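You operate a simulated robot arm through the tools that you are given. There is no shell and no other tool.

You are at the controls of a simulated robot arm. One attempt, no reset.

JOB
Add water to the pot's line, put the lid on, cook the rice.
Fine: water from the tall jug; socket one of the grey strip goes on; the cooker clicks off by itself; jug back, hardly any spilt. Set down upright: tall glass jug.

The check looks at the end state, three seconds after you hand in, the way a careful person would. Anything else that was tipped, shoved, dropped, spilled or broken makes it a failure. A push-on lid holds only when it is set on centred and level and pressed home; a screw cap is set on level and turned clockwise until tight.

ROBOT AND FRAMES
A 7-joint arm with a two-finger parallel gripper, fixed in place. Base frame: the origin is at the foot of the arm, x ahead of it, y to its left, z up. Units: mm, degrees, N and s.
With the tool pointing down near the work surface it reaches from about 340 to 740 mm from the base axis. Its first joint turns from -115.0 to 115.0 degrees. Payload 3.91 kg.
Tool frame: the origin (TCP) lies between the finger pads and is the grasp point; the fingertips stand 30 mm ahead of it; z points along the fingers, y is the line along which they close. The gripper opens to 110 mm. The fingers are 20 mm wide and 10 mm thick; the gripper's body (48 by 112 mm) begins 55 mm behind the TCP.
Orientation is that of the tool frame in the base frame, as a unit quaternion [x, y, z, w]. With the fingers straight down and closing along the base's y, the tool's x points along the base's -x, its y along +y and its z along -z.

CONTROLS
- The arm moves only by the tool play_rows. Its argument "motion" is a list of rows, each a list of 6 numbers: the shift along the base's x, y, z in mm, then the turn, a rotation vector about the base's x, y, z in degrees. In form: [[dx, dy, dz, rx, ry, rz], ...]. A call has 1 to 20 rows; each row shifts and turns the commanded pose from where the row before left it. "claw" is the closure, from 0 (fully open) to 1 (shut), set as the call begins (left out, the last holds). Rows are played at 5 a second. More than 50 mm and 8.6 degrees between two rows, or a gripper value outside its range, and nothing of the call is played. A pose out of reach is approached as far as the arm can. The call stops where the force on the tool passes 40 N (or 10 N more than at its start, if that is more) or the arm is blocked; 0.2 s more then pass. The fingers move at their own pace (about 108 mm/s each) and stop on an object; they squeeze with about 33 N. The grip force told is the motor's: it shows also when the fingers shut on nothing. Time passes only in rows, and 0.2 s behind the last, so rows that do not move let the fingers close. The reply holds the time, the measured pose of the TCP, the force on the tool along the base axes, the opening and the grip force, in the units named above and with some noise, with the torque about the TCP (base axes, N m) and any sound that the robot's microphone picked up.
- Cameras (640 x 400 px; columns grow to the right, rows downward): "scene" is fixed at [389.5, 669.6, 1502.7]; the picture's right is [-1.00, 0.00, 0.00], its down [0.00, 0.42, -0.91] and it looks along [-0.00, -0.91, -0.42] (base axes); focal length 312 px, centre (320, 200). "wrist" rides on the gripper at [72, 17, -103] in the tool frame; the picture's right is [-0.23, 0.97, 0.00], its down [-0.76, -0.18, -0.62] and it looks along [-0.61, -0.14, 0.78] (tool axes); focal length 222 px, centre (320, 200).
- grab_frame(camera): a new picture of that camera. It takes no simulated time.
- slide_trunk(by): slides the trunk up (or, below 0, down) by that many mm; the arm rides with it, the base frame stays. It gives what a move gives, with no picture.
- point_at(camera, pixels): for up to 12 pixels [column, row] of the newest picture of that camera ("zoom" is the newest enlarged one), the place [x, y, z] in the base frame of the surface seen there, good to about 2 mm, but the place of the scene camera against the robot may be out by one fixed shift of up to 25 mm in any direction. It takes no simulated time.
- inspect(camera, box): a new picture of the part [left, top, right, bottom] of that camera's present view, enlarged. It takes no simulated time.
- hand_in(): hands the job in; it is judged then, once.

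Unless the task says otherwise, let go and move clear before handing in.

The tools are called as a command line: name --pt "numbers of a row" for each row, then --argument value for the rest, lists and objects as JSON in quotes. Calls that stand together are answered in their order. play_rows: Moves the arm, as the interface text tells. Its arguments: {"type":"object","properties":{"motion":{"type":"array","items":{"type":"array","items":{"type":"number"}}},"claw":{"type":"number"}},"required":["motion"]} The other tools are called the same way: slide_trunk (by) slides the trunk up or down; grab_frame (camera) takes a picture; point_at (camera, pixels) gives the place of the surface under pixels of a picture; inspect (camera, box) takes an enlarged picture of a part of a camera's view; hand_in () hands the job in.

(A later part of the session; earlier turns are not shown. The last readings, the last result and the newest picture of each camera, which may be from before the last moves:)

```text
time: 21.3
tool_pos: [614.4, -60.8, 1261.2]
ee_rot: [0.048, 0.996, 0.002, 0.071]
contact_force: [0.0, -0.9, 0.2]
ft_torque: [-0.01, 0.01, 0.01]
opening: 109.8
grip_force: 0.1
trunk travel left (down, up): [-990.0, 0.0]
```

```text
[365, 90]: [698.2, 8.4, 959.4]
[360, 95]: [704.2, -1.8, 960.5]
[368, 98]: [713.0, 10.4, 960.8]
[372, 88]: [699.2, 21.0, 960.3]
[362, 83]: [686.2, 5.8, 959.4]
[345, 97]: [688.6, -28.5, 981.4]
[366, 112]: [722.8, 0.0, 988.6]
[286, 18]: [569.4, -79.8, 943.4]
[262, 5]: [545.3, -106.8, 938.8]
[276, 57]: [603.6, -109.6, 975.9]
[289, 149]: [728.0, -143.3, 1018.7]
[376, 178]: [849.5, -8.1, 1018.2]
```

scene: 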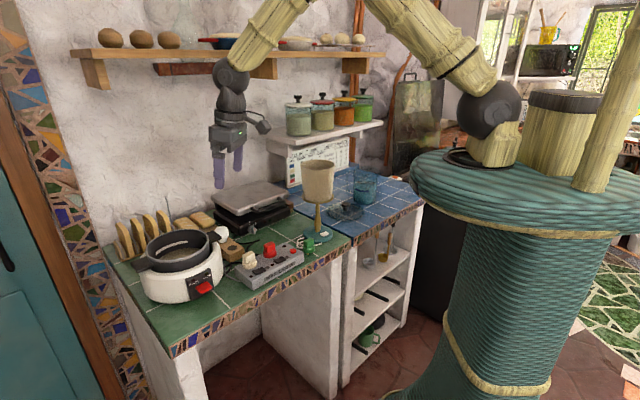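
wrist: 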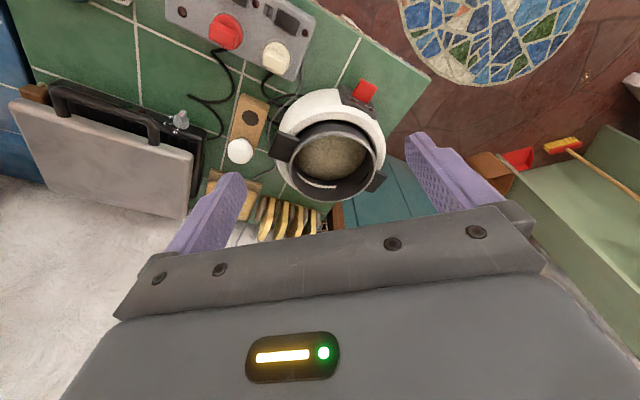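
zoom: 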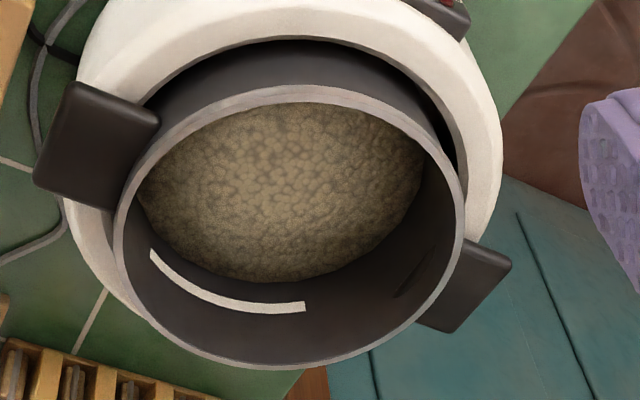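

The pot rim fits as a circle centred at (790,-83), radius 79, z 1033. The line band is at z 985–996 and the rice top is at 970. The cook lever is at (698,8,960). I'll go back over the lamp to the jug and set up the side grasp.

play_rows --pt "-13.7 -46 0 0 0 -6" --pt "-17.1 -44.1 0 0 0 -6" --pt "-20.2 -42.2 0 0 0 -6" --pt "-23.3 -39.9 0 0 0 -6" --pt "-26 -37.6 0 0 0 -6" --pt "-28.6 -35 0 0 0 -6" --pt "-30.8 -32.2 0 0 0 -6" --pt "-32.9 -29.4 0 0 0 -6" --pt "-34.8 -26.3 0 0 0 -6" --pt "-36.2 -23.2 0 0 0 -6" --pt "-37.5 -20 0 0 0 -6" --pt "-38.4 -16.8 0 0 0 -6" --pt "-39.2 -13.5 0 0 0 -6" --pt "-39.6 -10.2 0 0 0 -6" --pt "0 0 -10 -7.75 0 0" --pt "0 0 -10 -7.75 0 0" --pt "0 0 -10 -7.75 0 0" --pt "0 0 -10 -7.75 0 0"

play_rows --pt "0 0 -10 -7.75 0 0" --pt "0 0 -10 -7.75 0 0" --pt "0 0 -10 -7.75 0 0" --pt "0 0 -10 -7.75 0 0" --pt "0 0 -20 0 0 0" --pt "0 0 -20 0 0 0" --pt "0 0 -20 0 0 0" --pt "0 0 -20 0 0 0"

grab_frame --camera "wrist"

grab_frame --camera "scene"

```text
time: 25.1
tool_pos: [196.7, -480.8, 1220.6]
ee_rot: [0.663, 0.67, -0.232, 0.241]
contact_force: [0.2, 0.1, 0.1]
ft_torque: [0.06, -0.02, -0.01]
opening: 110.0
grip_force: 0.1
trunk travel left (down, up): [-990.0, 0.0]
```

```text
time: 26.9
tool_pos: [196.4, -481.0, 1101.5]
ee_rot: [0.575, 0.583, -0.403, 0.409]
contact_force: [0.3, -0.1, 0.3]
ft_torque: [0.0, -0.03, 0.01]
opening: 110.0
grip_force: 0.1
trunk travel left (down, up): [-990.0, 0.0]
```

```text
taken
```

wrist: 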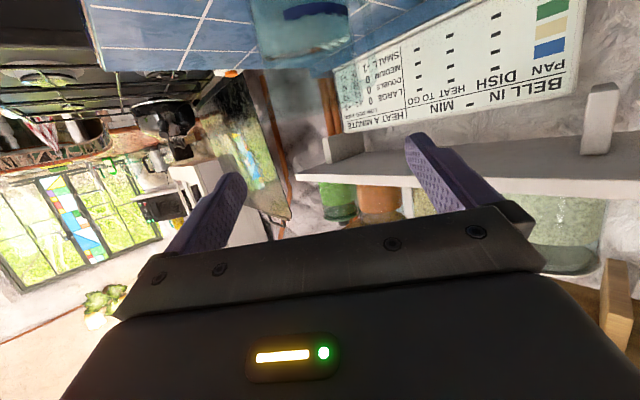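

```text
taken
```

scene: 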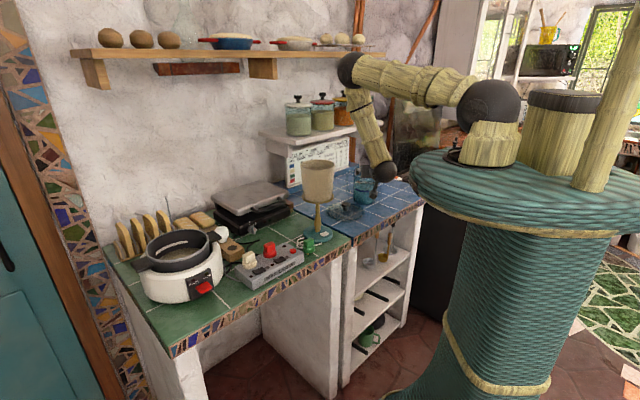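

The tool is pitched 20° down and facing −y, and the jug is visible at the top of the wrist frame (303,10). I'll lower to grasp height and approach part way.

play_rows --pt "0 0 -29 0 0 0" --pt "0 0 -29 0 0 0" --pt "0 0 -29 0 0 0" --pt "0 0 -29 0 0 0" --pt "0 -20 0 0 0 0" --pt "0 -20 0 0 0 0" --pt "0 -20 0 0 0 0" --pt "0 -20 0 0 0 0" --pt "0 -10 0 0 0 0"

grab_frame --camera "wrist"

inspect --camera "scene" --box '[280, 130, 440, 230]'

```text
time: 28.9
tool_pos: [196.3, -572.4, 982.5]
ee_rot: [0.575, 0.583, -0.403, 0.408]
contact_force: [0.3, -0.6, 0.0]
ft_torque: [-0.01, 0.0, 0.01]
opening: 110.0
grip_force: 0.1
trunk travel left (down, up): [-990.0, 0.0]
```

```text
taken
```

wrist: 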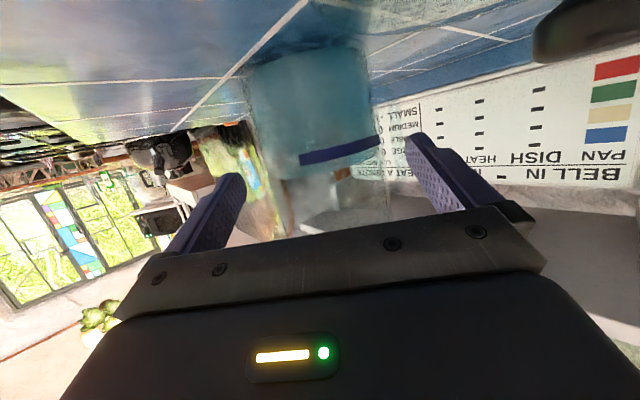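

```text
4.00 times, centred on (360, 180) of scene
```

zoom: 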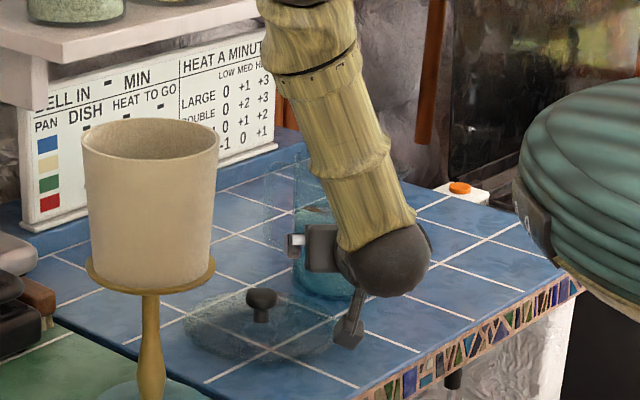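

inspect --camera "wrist" --box '[190, 0, 450, 240]'

point_at --camera "wrist" --pixels '[[256, 100], [270, 100], [290, 100], [310, 100], [330, 100], [350, 100], [365, 100], [275, 130], [300, 158], [340, 153], [375, 143], [360, 130]]'

point_at --camera "wrist" --pixels '[[258, 60], [280, 60], [300, 60], [320, 60], [340, 60], [360, 60], [270, 180], [300, 190], [340, 190], [370, 180], [380, 200], [265, 150]]'

```text
1.67 times, centred on (320, 120) of wrist
```

zoom: 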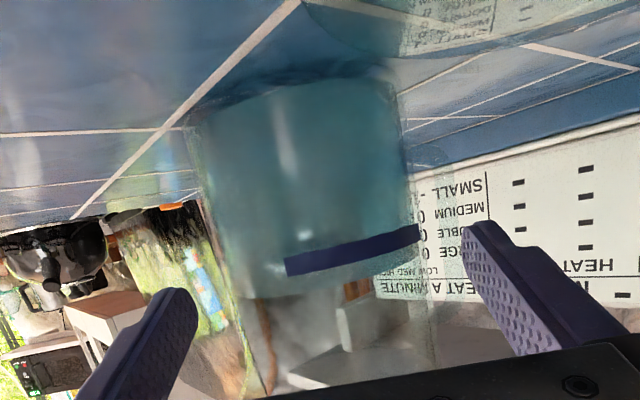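

```text
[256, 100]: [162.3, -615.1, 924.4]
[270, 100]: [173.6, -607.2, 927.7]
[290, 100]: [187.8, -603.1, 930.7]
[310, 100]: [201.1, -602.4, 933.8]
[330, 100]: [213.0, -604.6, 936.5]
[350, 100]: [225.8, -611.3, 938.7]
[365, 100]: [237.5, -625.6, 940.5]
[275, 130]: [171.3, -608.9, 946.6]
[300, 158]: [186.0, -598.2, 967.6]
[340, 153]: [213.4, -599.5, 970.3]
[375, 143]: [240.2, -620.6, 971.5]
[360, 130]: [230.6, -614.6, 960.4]
```

```text
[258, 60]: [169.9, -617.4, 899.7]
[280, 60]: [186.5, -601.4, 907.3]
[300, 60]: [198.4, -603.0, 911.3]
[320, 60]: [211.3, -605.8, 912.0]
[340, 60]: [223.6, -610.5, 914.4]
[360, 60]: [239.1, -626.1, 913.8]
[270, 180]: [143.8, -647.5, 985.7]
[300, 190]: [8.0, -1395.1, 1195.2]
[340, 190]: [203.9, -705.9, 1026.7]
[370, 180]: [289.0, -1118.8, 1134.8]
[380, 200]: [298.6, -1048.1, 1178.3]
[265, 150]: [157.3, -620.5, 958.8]
```

The jug centre refits to (196,-651.5) with radius about 51, and the hand is at x 196.3, so it is centred between the fingers. I'll advance slowly with the claw open.

play_rows --pt "0 -8 0.5 0 0 0" --pt "0 -8 0.5 0 0 0" --pt "0 -8 0.5 0 0 0" --pt "0 -8 0.5 0 0 0" --pt "0 -8 0.5 0 0 0" --pt "0 -8 0 0 0 0" --pt "0 -8 0 0 0 0" --pt "0 -8 0 0 0 0" --claw 0

inspect --camera "wrist" --box '[160, 0, 500, 240]'

inspect --camera "scene" --box '[300, 140, 420, 220]'

```text
time: 30.7
tool_pos: [195.7, -634.7, 987.1]
ee_rot: [0.575, 0.584, -0.402, 0.409]
contact_force: [-0.2, 0.0, 0.3]
ft_torque: [-0.03, 0.02, -0.02]
opening: 110.2
grip_force: 0.0
trunk travel left (down, up): [-990.0, 0.0]
```

```text
1.67 times, centred on (330, 120) of wrist
```

zoom: 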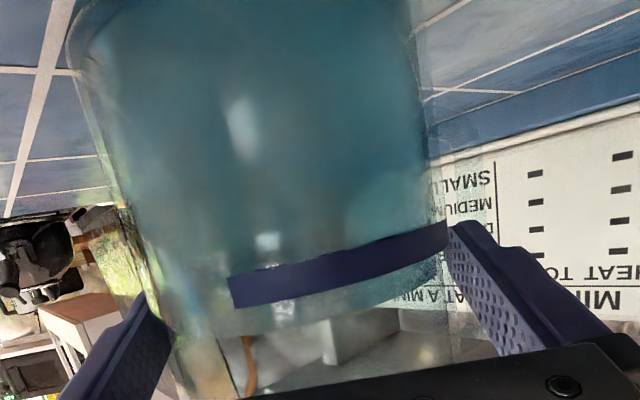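

```text
5.00 times, centred on (360, 180) of scene
```

zoom: 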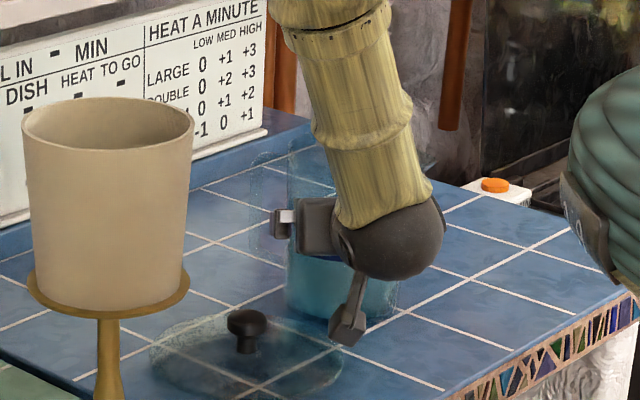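

The fingers straddle the jug with no contact force. I'll close on it.

play_rows --pt "0 0 0 0 0 0" --pt "0 0 0 0 0 0" --pt "0 0 0 0 0 0" --pt "0 0 0 0 0 0" --pt "0 0 0 0 0 0" --claw 1

inspect --camera "wrist" --box '[160, 0, 500, 240]'

```text
time: 31.9
tool_pos: [194.9, -633.3, 986.9]
ee_rot: [0.575, 0.583, -0.403, 0.409]
contact_force: [-2.7, 0.2, 0.1]
ft_torque: [-0.12, 0.59, -0.09]
opening: 106.3
grip_force: 32.9
trunk travel left (down, up): [-990.0, 0.0]
```

```text
1.67 times, centred on (330, 120) of wrist
```

zoom: 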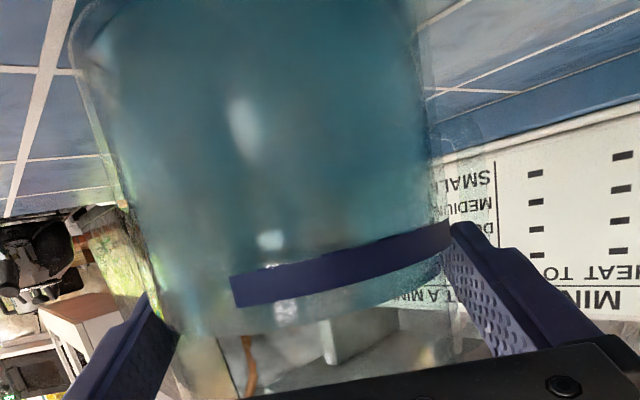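

The grip is holding at 32.9 N with a 106 mm opening. I'll lift slightly to see whether the jug hangs stable.

play_rows --pt "0 0 3 0 0 0" --pt "0 0 4 0 0 0" --pt "0 0 4 0 0 0" --pt "0 0 4 0 0 0" --pt "0 0 0 0 0 0"

inspect --camera "wrist" --box '[160, 0, 500, 240]'

inspect --camera "scene" --box '[300, 140, 420, 220]'

```text
time: 33.1
tool_pos: [195.9, -634.5, 1001.9]
ee_rot: [0.575, 0.584, -0.402, 0.408]
contact_force: [-0.1, -0.1, -8.9]
ft_torque: [0.18, 0.07, -0.01]
opening: 105.5
grip_force: 32.9
trunk travel left (down, up): [-990.0, 0.0]
```

```text
1.67 times, centred on (330, 120) of wrist
```

zoom: 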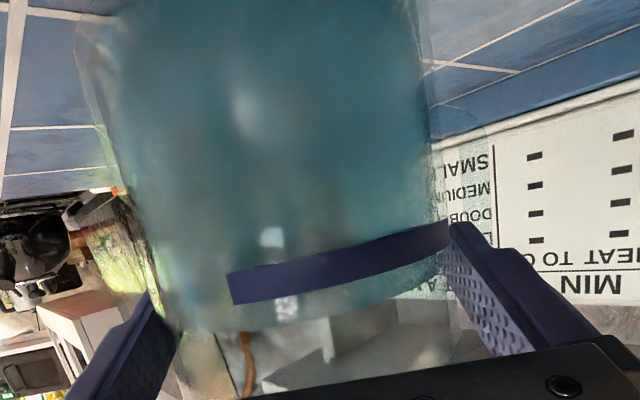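

```text
5.00 times, centred on (360, 180) of scene
```

zoom: 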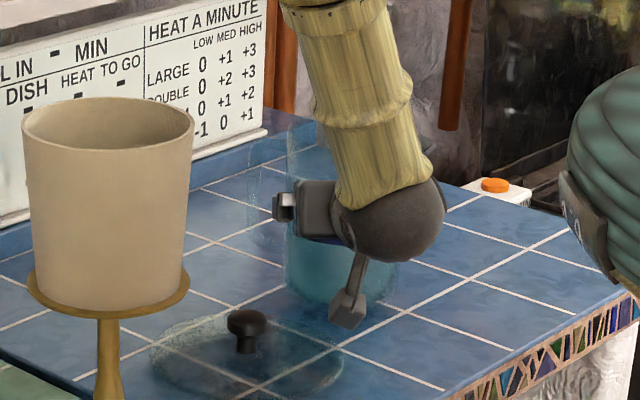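

The jug lifted cleanly, weighing about 0.9 kg, and sits level between the pads. Before raising it I'll check the jar shelf's front edge so the jug clears it.

grab_frame --camera "scene"

point_at --camera "scene" --pixels '[[300, 145], [320, 141], [335, 137], [270, 137], [280, 143], [290, 147], [340, 135], [380, 122], [384, 126], [300, 138], [330, 132], [345, 132]]'

```text
taken
```

scene: 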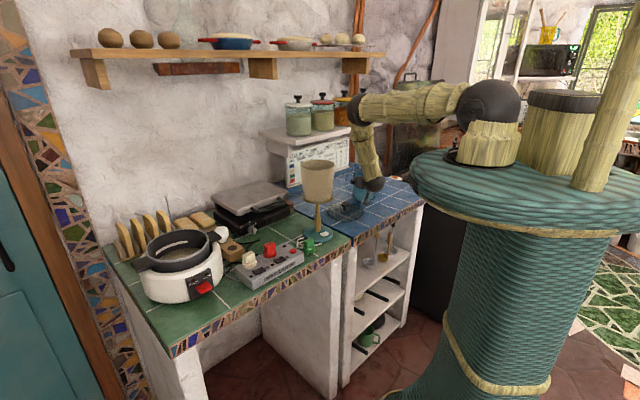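

```text
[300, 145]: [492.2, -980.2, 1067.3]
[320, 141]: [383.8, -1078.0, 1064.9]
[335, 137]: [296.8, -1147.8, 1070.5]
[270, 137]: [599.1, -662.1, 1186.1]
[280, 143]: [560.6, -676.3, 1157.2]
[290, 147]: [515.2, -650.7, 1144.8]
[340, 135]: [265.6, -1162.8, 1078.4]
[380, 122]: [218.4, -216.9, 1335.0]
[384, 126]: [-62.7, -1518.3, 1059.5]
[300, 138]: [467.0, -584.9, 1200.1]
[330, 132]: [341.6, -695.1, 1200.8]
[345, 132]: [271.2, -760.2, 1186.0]
```

The shelf runs diagonally, with its front edge at y ≈ −609+0.87(x−467), so a high path over the lamp clears it. I'll lift the jug to z 1300.

play_rows --pt "0 0 20 0 0 0" --pt "0 0 30 0 0 0" --pt "0 0 35 0 0 0" --pt "0 0 35 0 0 0" --pt "0 0 35 0 0 0" --pt "0 0 35 0 0 0" --pt "0 0 35 0 0 0" --pt "0 0 35 0 0 0" --pt "0 0 25 0 0 0" --pt "0 0 15 0 0 0"

grab_frame --camera "scene"

grab_frame --camera "wrist"

```text
time: 35.3
tool_pos: [196.0, -637.3, 1301.2]
ee_rot: [0.575, 0.583, -0.403, 0.409]
contact_force: [0.4, -0.9, -9.2]
ft_torque: [0.13, 0.09, -0.02]
opening: 105.6
grip_force: 32.7
trunk travel left (down, up): [-990.0, 0.0]
```

```text
taken
```

scene: 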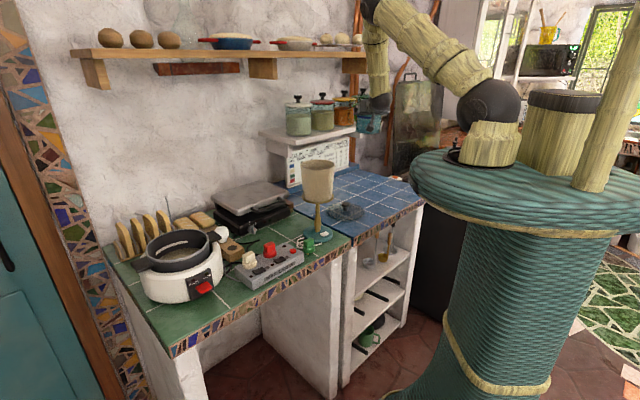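

```text
taken
```

wrist: 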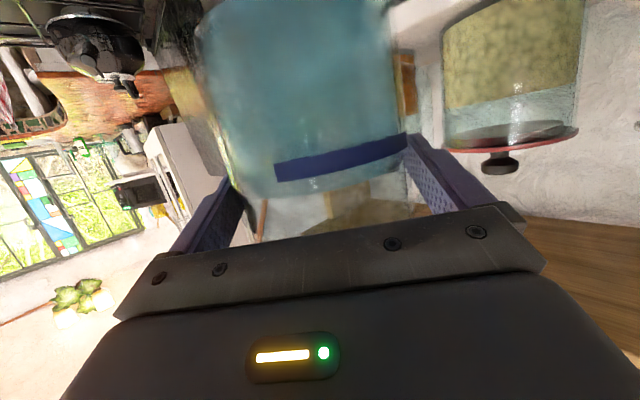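

The jug is raised and level, with the jars still well off. I'll carry it across over the lamp toward the cooker, turning the heading from −90° to 0°.

play_rows --pt "15 16 0 0 0 2.5" --pt "25.2 27 0 0 0 3.75" --pt "25.2 27 0 0 0 3.75" --pt "25.2 27 0 0 0 3.75" --pt "25.2 27 0 0 0 3.75" --pt "25.2 27 0 0 0 3.75" --pt "25.2 27 0 0 0 3.75" --pt "25.2 27 0 0 0 3.75" --pt "25.2 27 0 0 0 3.75" --pt "25.2 27 0 0 0 3.75" --pt "25.2 27 0 0 0 3.75" --pt "15 16 0 0 0 2.5"

grab_frame --camera "scene"

```text
time: 37.9
tool_pos: [477.9, -333.3, 1298.4]
ee_rot: [0.325, 0.752, -0.228, 0.527]
contact_force: [-0.3, 0.1, -8.0]
ft_torque: [0.11, 0.17, -0.03]
opening: 105.1
grip_force: 32.8
trunk travel left (down, up): [-990.0, 0.0]
```

```text
taken
```

scene: 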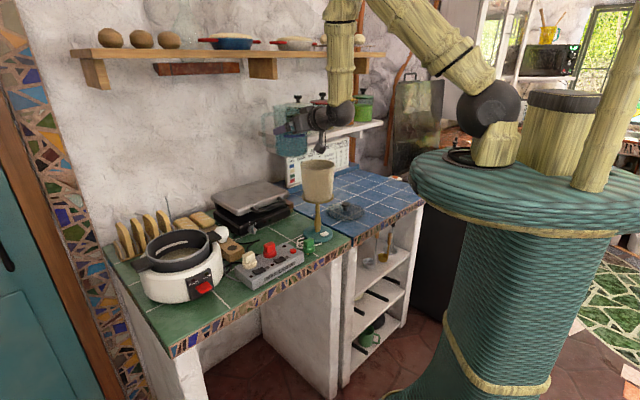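

play_rows --pt "15 16 0 0 0 2.5" --pt "25 27 0 0 0 3.7" --pt "25 27 0 0 0 3.7" --pt "25 27 0 0 0 3.7" --pt "25 27 0 0 0 3.7" --pt "25 27 0 0 0 3.7" --pt "25 27 0 0 0 3.7" --pt "25 27 0 0 0 3.7" --pt "25 27 0 0 0 3.7" --pt "25 27 0 0 0 3.7" --pt "25 27 0 0 0 3.7" --pt "25 27 0 0 0 3.7" --pt "20 18 0 0 0 3" --pt "12 12 0 0 0 1.3" --pt "0 0 0 0 0 0"

grab_frame --camera "scene"

grab_frame --camera "wrist"

```text
time: 41.1
tool_pos: [799.9, 7.0, 1300.8]
ee_rot: [-0.006, 0.819, 0.005, 0.574]
contact_force: [-0.4, -0.4, -9.0]
ft_torque: [-0.04, 0.17, 0.01]
opening: 105.2
grip_force: 33.0
trunk travel left (down, up): [-990.0, 0.0]
```

```text
taken
```

scene: 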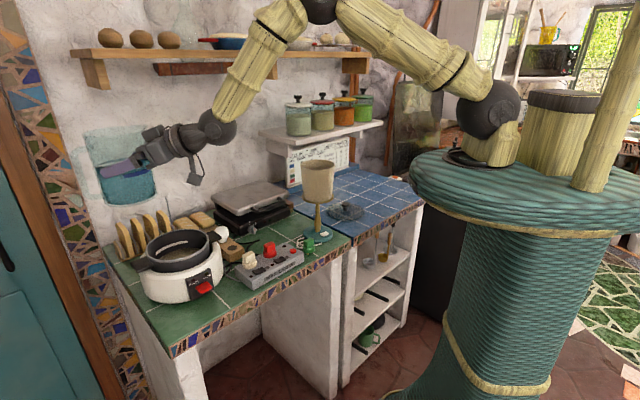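

```text
taken
```

wrist: 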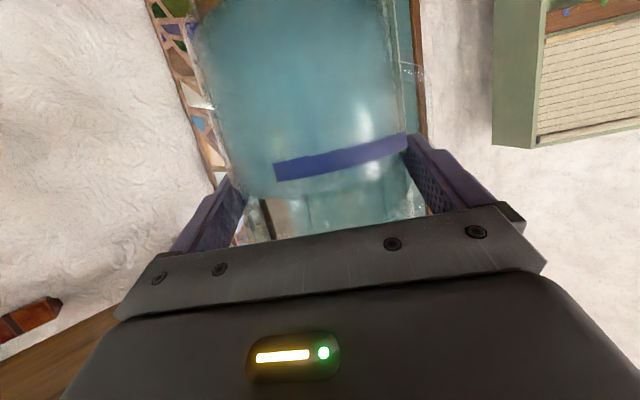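

The jug is over by the cooker, heading along +x and level, with weight steady at 9 N. I'll lower it to pour height beside the pot.

play_rows --pt "1 0 -20 0 0 0" --pt "1 0 -30 0 0 0" --pt "1 0 -30 0 0 0" --pt "1 0 -30 0 0 0" --pt "1 0 -25 0 0 0" --pt "0 0 -12 0 0 0" --pt "0 0 0 0 0 0"

grab_frame --camera "scene"

inspect --camera "scene" --box '[90, 160, 260, 310]'

grab_frame --camera "wrist"

```text
time: 42.7
tool_pos: [808.0, 10.2, 1153.3]
ee_rot: [-0.006, 0.82, 0.005, 0.573]
contact_force: [-0.3, 0.1, -8.2]
ft_torque: [-0.06, 0.2, -0.03]
opening: 105.2
grip_force: 32.5
trunk travel left (down, up): [-990.0, 0.0]
```

```text
taken
```

scene: 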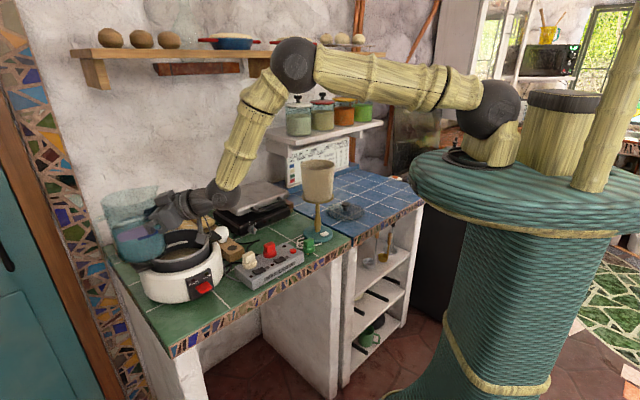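

```text
2.67 times, centred on (175, 235) of scene
```

zoom: 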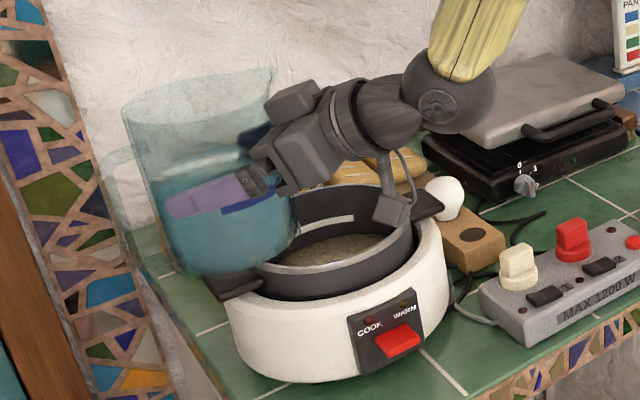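

```text
taken
```

wrist: 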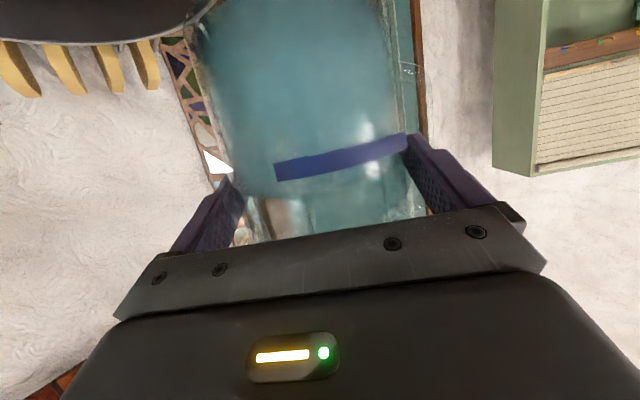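

The spout points toward −y over the pot and the handle is away from it. I'll start tipping to 35°, which should still be below the pouring angle.

play_rows --pt "0 0 0 5 0 0" --pt "0 0 0 5 0 0" --pt "0 0 0 5 0 0" --pt "0 0 0 5 0 0" --pt "0 0 0 5 0 0" --pt "0 0 0 5 0 0" --pt "0 0 0 5 0 0" --pt "0 0 0 0 0 0"

grab_frame --camera "wrist"

inspect --camera "scene" --box '[90, 160, 260, 310]'

```text
time: 44.5
tool_pos: [806.7, 11.0, 1154.4]
ee_rot: [0.168, 0.78, 0.251, 0.548]
contact_force: [-0.6, 0.6, -8.7]
ft_torque: [-0.17, 0.21, -0.02]
opening: 105.0
grip_force: 33.0
trunk travel left (down, up): [-990.0, 0.0]
```

```text
taken
```

wrist: 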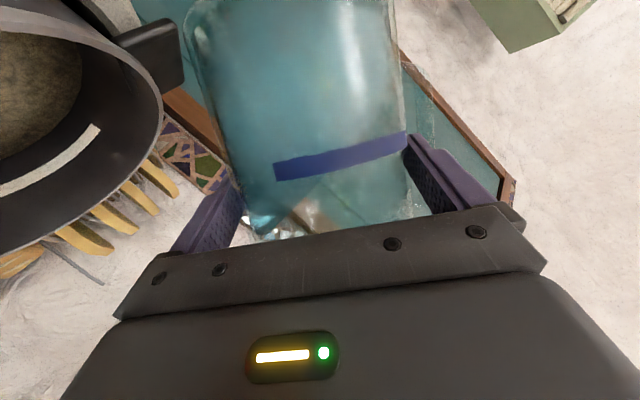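

```text
2.67 times, centred on (175, 235) of scene
```

zoom: 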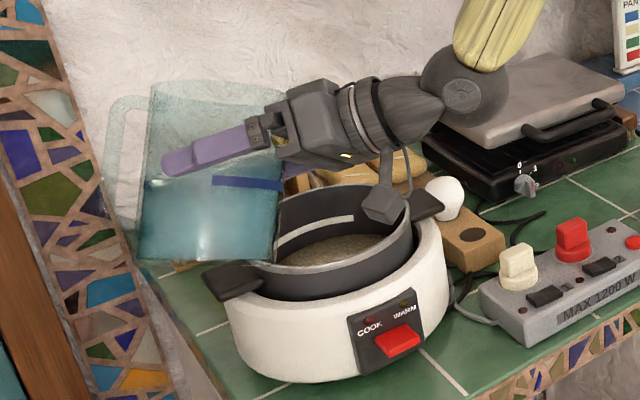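

The wrist camera now sees the pot's line at (50,165) and the rice, so I can watch the level rise. I'll tip a little more.

play_rows --pt "0 0 0 3 0 0" --pt "0 0 0 3 0 0" --pt "0 0 0 2 0 0" --pt "0 0 0 0 0 0" --pt "0 0 0 0 0 0"

grab_frame --camera "wrist"

inspect --camera "scene" --box '[110, 190, 230, 290]'

```text
time: 45.7
tool_pos: [806.9, 10.7, 1154.5]
ee_rot: [0.205, 0.761, 0.304, 0.535]
contact_force: [-0.3, 0.3, -8.7]
ft_torque: [-0.14, 0.2, 0.01]
opening: 105.1
grip_force: 32.7
trunk travel left (down, up): [-990.0, 0.0]
```

```text
taken
```

wrist: 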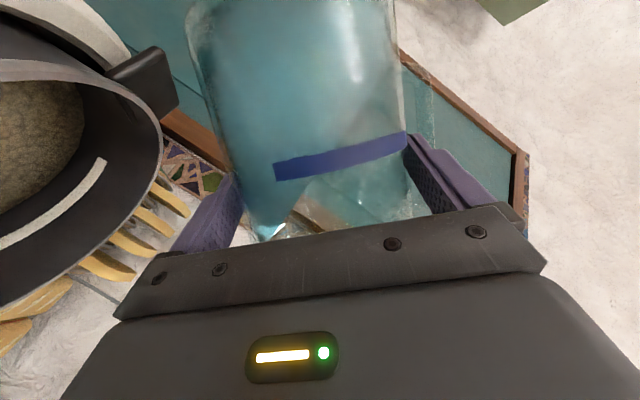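

```text
4.00 times, centred on (170, 240) of scene
```

zoom: 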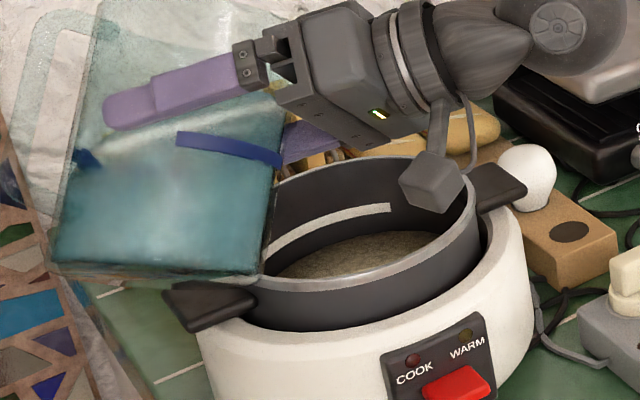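

play_rows --pt "0 0 0 2 0 0" --pt "0 0 0 2 0 0" --pt "0 0 0 0 0 0" --pt "0 0 0 0 0 0"

grab_frame --camera "wrist"

inspect --camera "scene" --box '[110, 190, 230, 290]'

```text
time: 46.7
tool_pos: [806.2, 11.2, 1153.2]
ee_rot: [0.224, 0.749, 0.33, 0.529]
contact_force: [0.7, -0.4, -9.5]
ft_torque: [-0.17, 0.15, 0.02]
opening: 104.7
grip_force: 33.2
trunk travel left (down, up): [-990.0, 0.0]
```

```text
taken
```

wrist: 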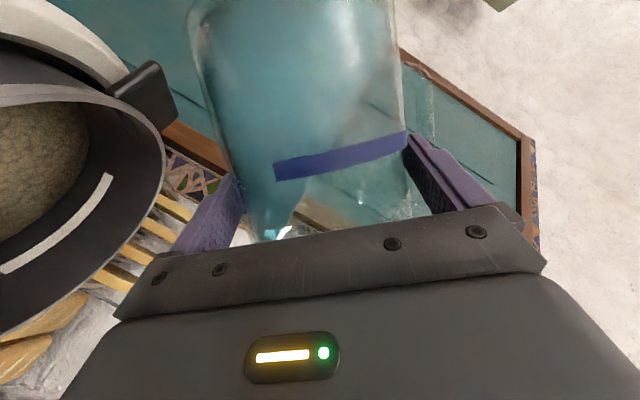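

```text
4.00 times, centred on (170, 240) of scene
```

zoom: 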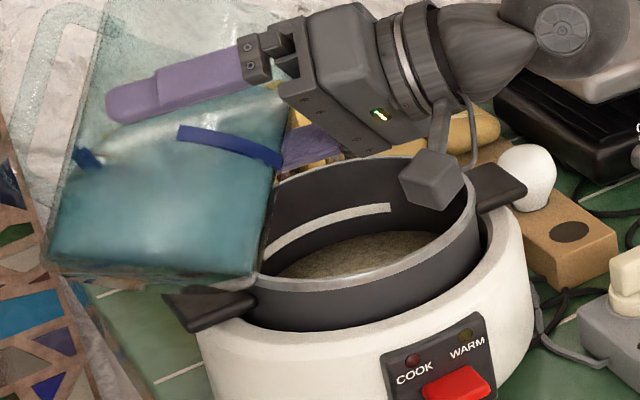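

play_rows --pt "0 0 0 1.5 0 0" --pt "0 0 0 1.5 0 0" --pt "0 0 0 0 0 0" --pt "0 0 0 0 0 0"

grab_frame --camera "wrist"

inspect --camera "scene" --box '[110, 190, 230, 290]'

```text
time: 47.7
tool_pos: [806.2, 10.7, 1153.3]
ee_rot: [0.238, 0.741, 0.349, 0.522]
contact_force: [0.7, 0.5, -7.9]
ft_torque: [-0.21, 0.18, 0.01]
opening: 105.0
grip_force: 32.8
trunk travel left (down, up): [-990.0, 0.0]
```

```text
taken
```

wrist: 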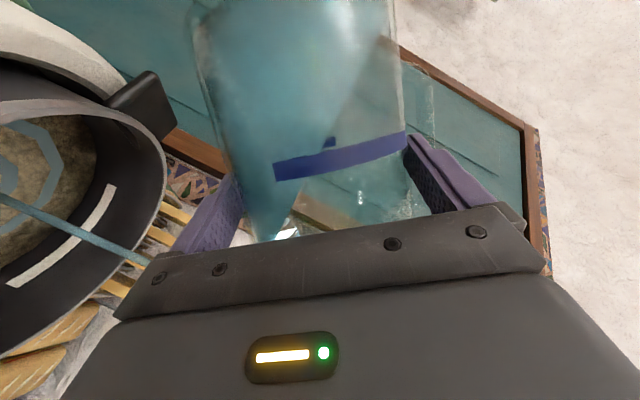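

```text
4.00 times, centred on (170, 240) of scene
```

zoom: 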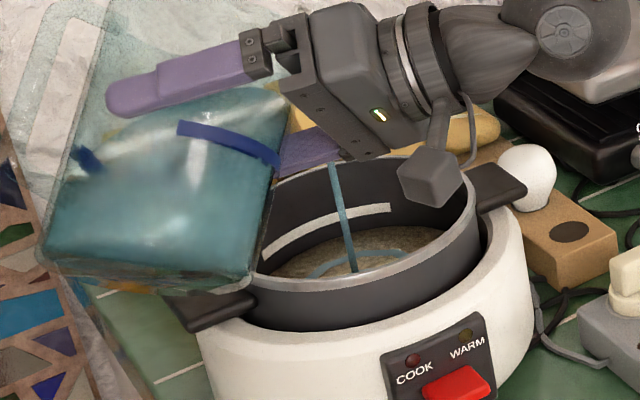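

At about 50° a stream runs into the pot, at zoom (345,230), landing inside. I'll hold here and watch the level.

play_rows --pt "0 0 0 0 0 0" --pt "0 0 0 0 0 0" --pt "0 0 0 0 0 0" --pt "0 0 0 0 0 0"

grab_frame --camera "wrist"

inspect --camera "scene" --box '[110, 190, 230, 290]'

point_at --camera "wrist" --pixels '[[20, 170], [40, 150], [60, 160], [30, 190], [70, 140], [100, 200]]'

```text
time: 48.7
tool_pos: [805.7, 10.5, 1153.2]
ee_rot: [0.237, 0.741, 0.349, 0.522]
contact_force: [-0.6, -1.5, -8.0]
ft_torque: [-0.2, 0.19, -0.04]
opening: 104.8
grip_force: 33.0
trunk travel left (down, up): [-990.0, 0.0]
```

```text
taken
```

wrist: 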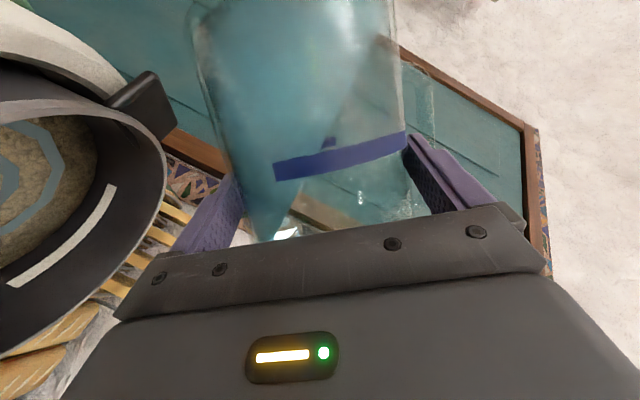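

```text
4.00 times, centred on (170, 240) of scene
```

zoom: 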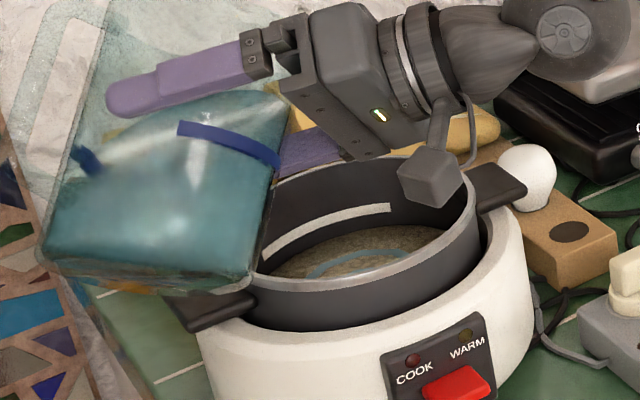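

```text
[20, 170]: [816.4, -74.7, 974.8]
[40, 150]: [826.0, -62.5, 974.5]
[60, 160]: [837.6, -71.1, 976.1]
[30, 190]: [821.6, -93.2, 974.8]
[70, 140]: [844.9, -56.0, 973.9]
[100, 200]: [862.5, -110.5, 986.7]
```

The surface in the pot now reads z 974.7, up from 970, and the stream stopped by itself. I'll go on in small steps toward the line at about 991.

play_rows --pt "0 0 0 1.5 0 0" --pt "0 0 0 1.5 0 0" --pt "0 0 0 1 0 0" --pt "0 0 0 0 0 0" --pt "0 0 0 0 0 0" --pt "0 0 0 0 0 0" --pt "0 0 0 0 0 0"

grab_frame --camera "wrist"

point_at --camera "wrist" --pixels '[[20, 170], [40, 150], [60, 160], [30, 190], [70, 140], [100, 200], [20, 140], [50, 185]]'

inspect --camera "scene" --box '[110, 190, 230, 290]'

```text
time: 50.3
tool_pos: [805.4, 11.2, 1154.0]
ee_rot: [0.255, 0.728, 0.375, 0.514]
contact_force: [-0.1, 0.2, -7.0]
ft_torque: [-0.17, 0.21, -0.01]
opening: 104.8
grip_force: 32.8
trunk travel left (down, up): [-990.0, 0.0]
```

```text
taken
```

wrist: 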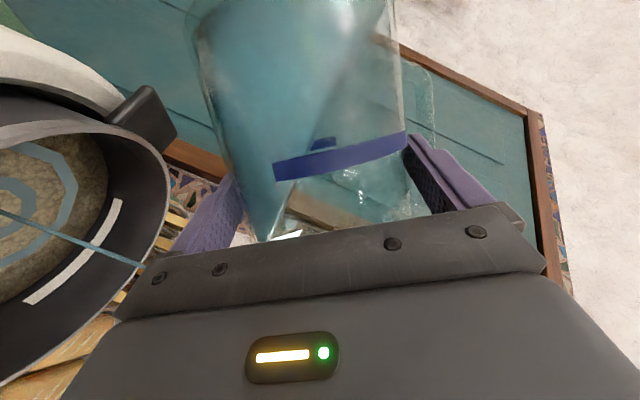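

```text
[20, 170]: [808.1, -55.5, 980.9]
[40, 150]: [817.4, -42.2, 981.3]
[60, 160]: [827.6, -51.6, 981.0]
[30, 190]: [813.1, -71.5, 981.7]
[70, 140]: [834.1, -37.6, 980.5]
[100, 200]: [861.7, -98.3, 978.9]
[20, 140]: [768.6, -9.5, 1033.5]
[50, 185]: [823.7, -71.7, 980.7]
```

```text
4.00 times, centred on (170, 240) of scene
```

zoom: 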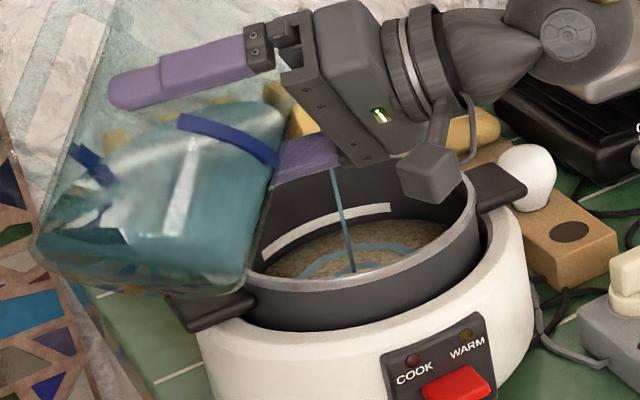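

The level is now z 981 with a thin stream still running. I'll let it finish, then measure.

play_rows --pt "0 0 0 0 0 0" --pt "0 0 0 0 0 0" --pt "0 0 0 0 0 0" --pt "0 0 0 0 0 0" --pt "0 0 0 0 0 0"

grab_frame --camera "wrist"

point_at --camera "wrist" --pixels '[[20, 180], [40, 160], [60, 160], [30, 190], [70, 150], [50, 185], [107, 210], [117, 200], [110, 220], [80, 245], [90, 255], [40, 295]]'

```text
time: 51.5
tool_pos: [806.5, 11.3, 1154.0]
ee_rot: [0.254, 0.728, 0.377, 0.513]
contact_force: [-0.3, 0.2, -7.5]
ft_torque: [-0.18, 0.15, -0.03]
opening: 104.6
grip_force: 33.6
trunk travel left (down, up): [-990.0, 0.0]
```

```text
taken
```

wrist: 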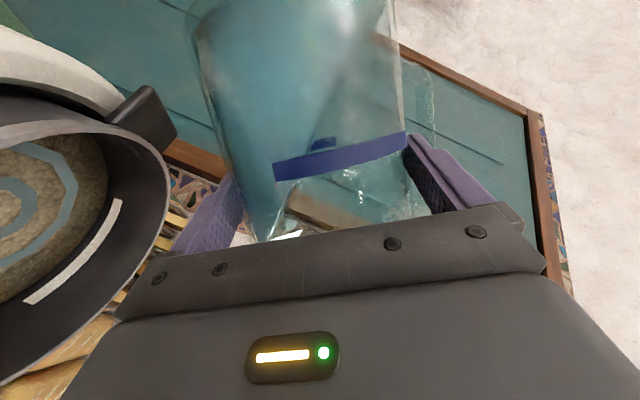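

```text
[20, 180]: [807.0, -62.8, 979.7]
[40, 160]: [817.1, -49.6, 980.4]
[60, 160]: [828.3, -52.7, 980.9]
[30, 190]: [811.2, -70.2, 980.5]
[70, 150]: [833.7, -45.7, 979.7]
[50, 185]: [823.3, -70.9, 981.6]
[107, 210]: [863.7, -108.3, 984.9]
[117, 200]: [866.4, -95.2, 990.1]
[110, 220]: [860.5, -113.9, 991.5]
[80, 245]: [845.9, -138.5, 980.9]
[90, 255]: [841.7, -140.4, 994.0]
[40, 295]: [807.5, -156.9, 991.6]
```

inspect --camera "wrist" --box '[0, 130, 180, 330]'

point_at --camera "zoom" --pixels '[[330, 225], [345, 230], [357, 235], [300, 290], [313, 300], [325, 310], [240, 370], [252, 380], [330, 180], [260, 220], [200, 250], [340, 210]]'

```text
2.00 times, centred on (90, 230) of wrist
```

zoom: 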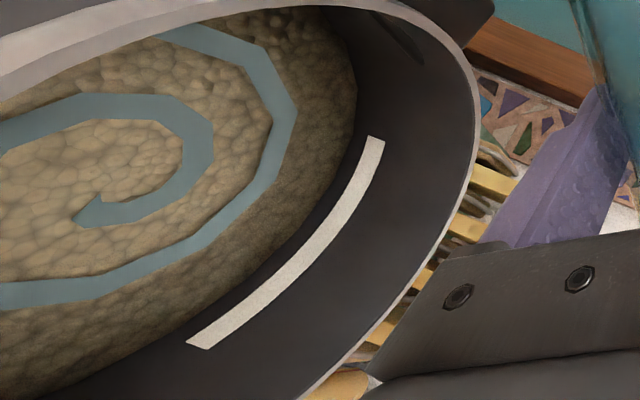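

```text
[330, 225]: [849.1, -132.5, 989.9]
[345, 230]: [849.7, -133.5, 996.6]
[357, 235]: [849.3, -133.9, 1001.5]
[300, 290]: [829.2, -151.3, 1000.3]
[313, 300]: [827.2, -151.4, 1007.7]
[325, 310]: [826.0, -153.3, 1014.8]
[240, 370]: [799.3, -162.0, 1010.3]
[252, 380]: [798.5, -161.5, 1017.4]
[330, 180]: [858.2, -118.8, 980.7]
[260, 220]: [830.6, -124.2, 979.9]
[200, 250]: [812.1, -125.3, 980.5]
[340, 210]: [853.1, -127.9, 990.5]
```

point_at --camera "zoom" --pixels '[[366, 140], [374, 142], [383, 145], [330, 203], [338, 208], [346, 213], [270, 283], [276, 291], [282, 298], [195, 341], [203, 345], [340, 150]]'

```text
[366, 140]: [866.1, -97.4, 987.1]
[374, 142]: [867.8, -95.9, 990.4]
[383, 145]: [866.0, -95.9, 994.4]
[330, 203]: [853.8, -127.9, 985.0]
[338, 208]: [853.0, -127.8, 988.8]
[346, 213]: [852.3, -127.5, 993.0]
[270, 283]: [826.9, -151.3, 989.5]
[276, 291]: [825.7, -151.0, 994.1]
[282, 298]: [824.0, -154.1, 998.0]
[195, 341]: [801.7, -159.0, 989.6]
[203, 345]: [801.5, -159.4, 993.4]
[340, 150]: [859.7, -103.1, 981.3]
```

The line band measures z 986–995, centred near 990.5, and the water is at 980.5. I need about 10 mm more, so I'll continue in small steps.

play_rows --pt "0 0 0 1.5 0 0" --pt "0 0 0 1.5 0 0" --pt "0 0 0 1 0 0" --pt "0 0 0 0 0 0" --pt "0 0 0 0 0 0" --pt "0 0 0 0 0 0" --pt "0 0 0 0 0 0" --pt "0 0 0 0 0 0" --pt "0 0 0 0 0 0" --pt "0 0 0 0 0 0"

grab_frame --camera "wrist"

point_at --camera "wrist" --pixels '[[20, 180], [40, 165], [60, 165], [30, 190], [70, 160], [50, 185], [80, 200], [40, 240]]'

inspect --camera "scene" --box '[110, 190, 230, 290]'

```text
time: 53.7
tool_pos: [807.1, 10.7, 1152.4]
ee_rot: [0.274, 0.714, 0.401, 0.504]
contact_force: [0.1, 0.2, -6.4]
ft_torque: [-0.17, 0.14, 0.0]
opening: 104.6
grip_force: 32.7
trunk travel left (down, up): [-990.0, 0.0]
```

```text
taken
```

wrist: 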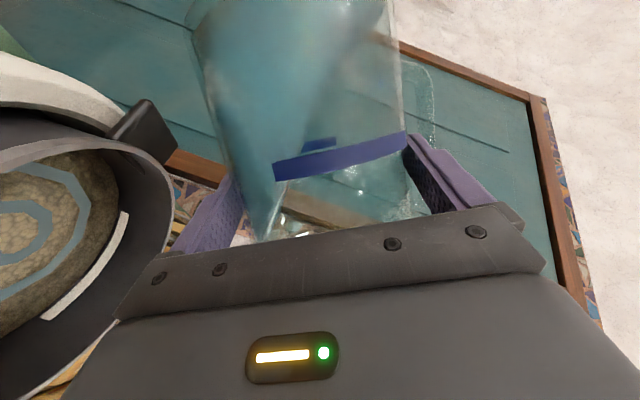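

```text
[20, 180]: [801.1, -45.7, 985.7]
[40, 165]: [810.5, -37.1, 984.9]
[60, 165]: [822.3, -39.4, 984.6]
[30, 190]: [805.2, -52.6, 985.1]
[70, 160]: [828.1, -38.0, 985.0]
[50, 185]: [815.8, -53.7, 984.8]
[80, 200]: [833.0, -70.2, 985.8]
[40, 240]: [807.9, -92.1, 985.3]
```

```text
4.00 times, centred on (170, 240) of scene
```

zoom: 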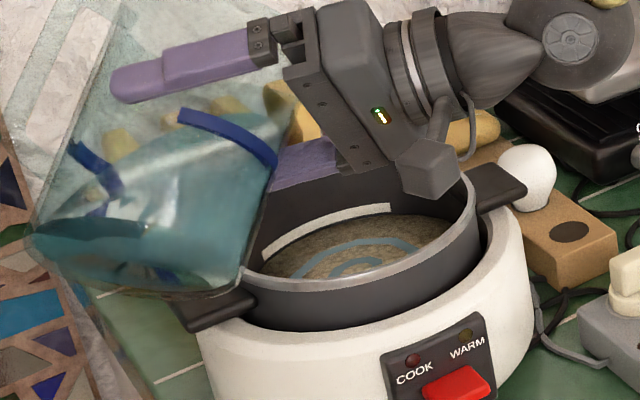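

The level is z 985.2. About 5 mm more will reach the middle of the band, so I'll tip 3.5° further.

play_rows --pt "0 0 0 1.5 0 0" --pt "0 0 0 1 0 0" --pt "0 0 0 1 0 0" --pt "0 0 0 0 0 0" --pt "0 0 0 0 0 0" --pt "0 0 0 0 0 0" --pt "0 0 0 0 0 0" --pt "0 0 0 0 0 0" --pt "0 0 0 0 0 0" --pt "0 0 0 0 0 0"

grab_frame --camera "wrist"

point_at --camera "wrist" --pixels '[[20, 180], [40, 170], [60, 170], [30, 195], [70, 170], [50, 190], [80, 200], [40, 240]]'

inspect --camera "wrist" --box '[0, 130, 180, 330]'

```text
time: 55.9
tool_pos: [806.3, 9.6, 1153.9]
ee_rot: [0.288, 0.702, 0.423, 0.496]
contact_force: [-0.4, 0.6, -5.7]
ft_torque: [-0.12, 0.1, -0.02]
opening: 104.3
grip_force: 32.9
trunk travel left (down, up): [-990.0, 0.0]
```

```text
taken
```

wrist: 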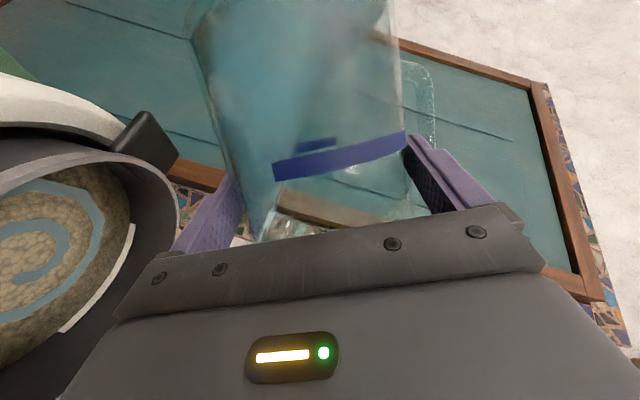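

```text
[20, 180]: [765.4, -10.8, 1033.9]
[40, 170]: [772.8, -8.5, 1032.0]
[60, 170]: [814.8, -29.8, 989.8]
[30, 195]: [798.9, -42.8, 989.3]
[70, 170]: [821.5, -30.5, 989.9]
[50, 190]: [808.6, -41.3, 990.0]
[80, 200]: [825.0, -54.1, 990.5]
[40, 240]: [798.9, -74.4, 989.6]
```

```text
2.00 times, centred on (90, 230) of wrist
```

zoom: 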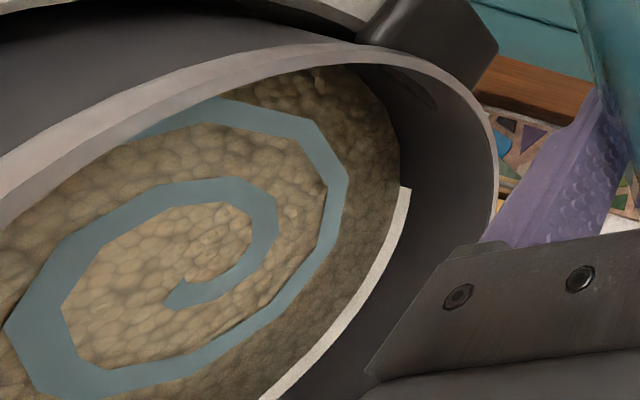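

The surface is at z 989.8, mid-band on the line, and the stream has stopped. I'll roll the jug back upright over the pot.

play_rows --pt "0 0 0 -7 0 0" --pt "0 0 0 -7 0 0" --pt "0 0 0 -7 0 0" --pt "0 0 0 -7 0 0" --pt "0 0 0 -7 0 0" --pt "0 0 0 -7 0 0" --pt "0 0 0 -7 0 0" --pt "0 0 0 -7 0 0" --pt "0 0 0 -5.5 0 0" --pt "0 0 0 0 0 0" --pt "0 0 0 0 0 0"

grab_frame --camera "scene"

inspect --camera "scene" --box '[90, 160, 260, 310]'

grab_frame --camera "wrist"

```text
time: 58.3
tool_pos: [805.4, 10.7, 1153.8]
ee_rot: [-0.007, 0.819, 0.005, 0.574]
contact_force: [-0.2, 0.7, -5.4]
ft_torque: [-0.05, 0.1, -0.02]
opening: 104.3
grip_force: 33.0
trunk travel left (down, up): [-990.0, 0.0]
```

```text
taken
```

scene: 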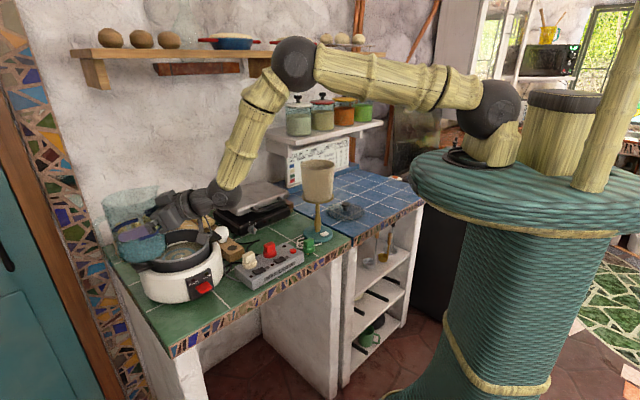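

```text
2.67 times, centred on (175, 235) of scene
```

zoom: 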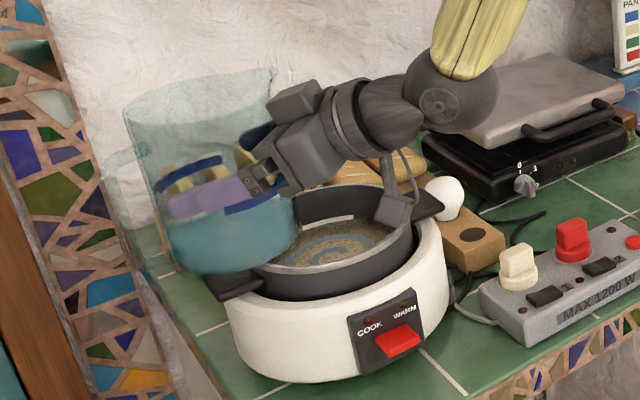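

```text
taken
```

wrist: 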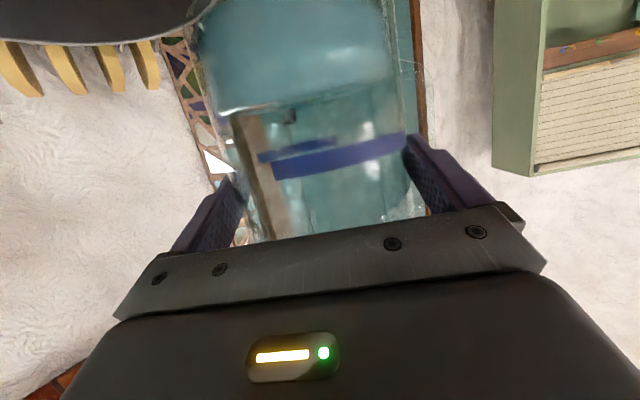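

The jug is upright at 5.4 N, so about 0.35 kg was poured. I'll confirm the pot level from the scene view before carrying the jug back.

inspect --camera "scene" --box '[140, 215, 240, 290]'

point_at --camera "scene" --pixels '[[175, 252], [182, 250], [190, 247], [185, 254], [195, 250], [170, 247], [180, 243]]'

```text
5.33 times, centred on (190, 252) of scene
```

zoom: 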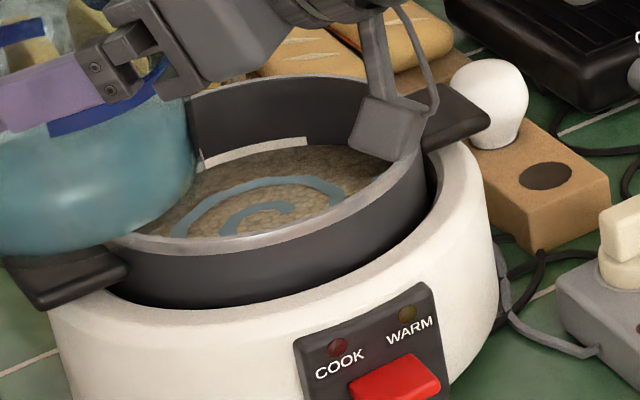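

```text
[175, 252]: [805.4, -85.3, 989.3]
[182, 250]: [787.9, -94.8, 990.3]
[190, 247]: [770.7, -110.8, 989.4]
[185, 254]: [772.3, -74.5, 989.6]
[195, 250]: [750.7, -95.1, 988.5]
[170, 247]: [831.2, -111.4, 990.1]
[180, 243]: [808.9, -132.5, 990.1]
```

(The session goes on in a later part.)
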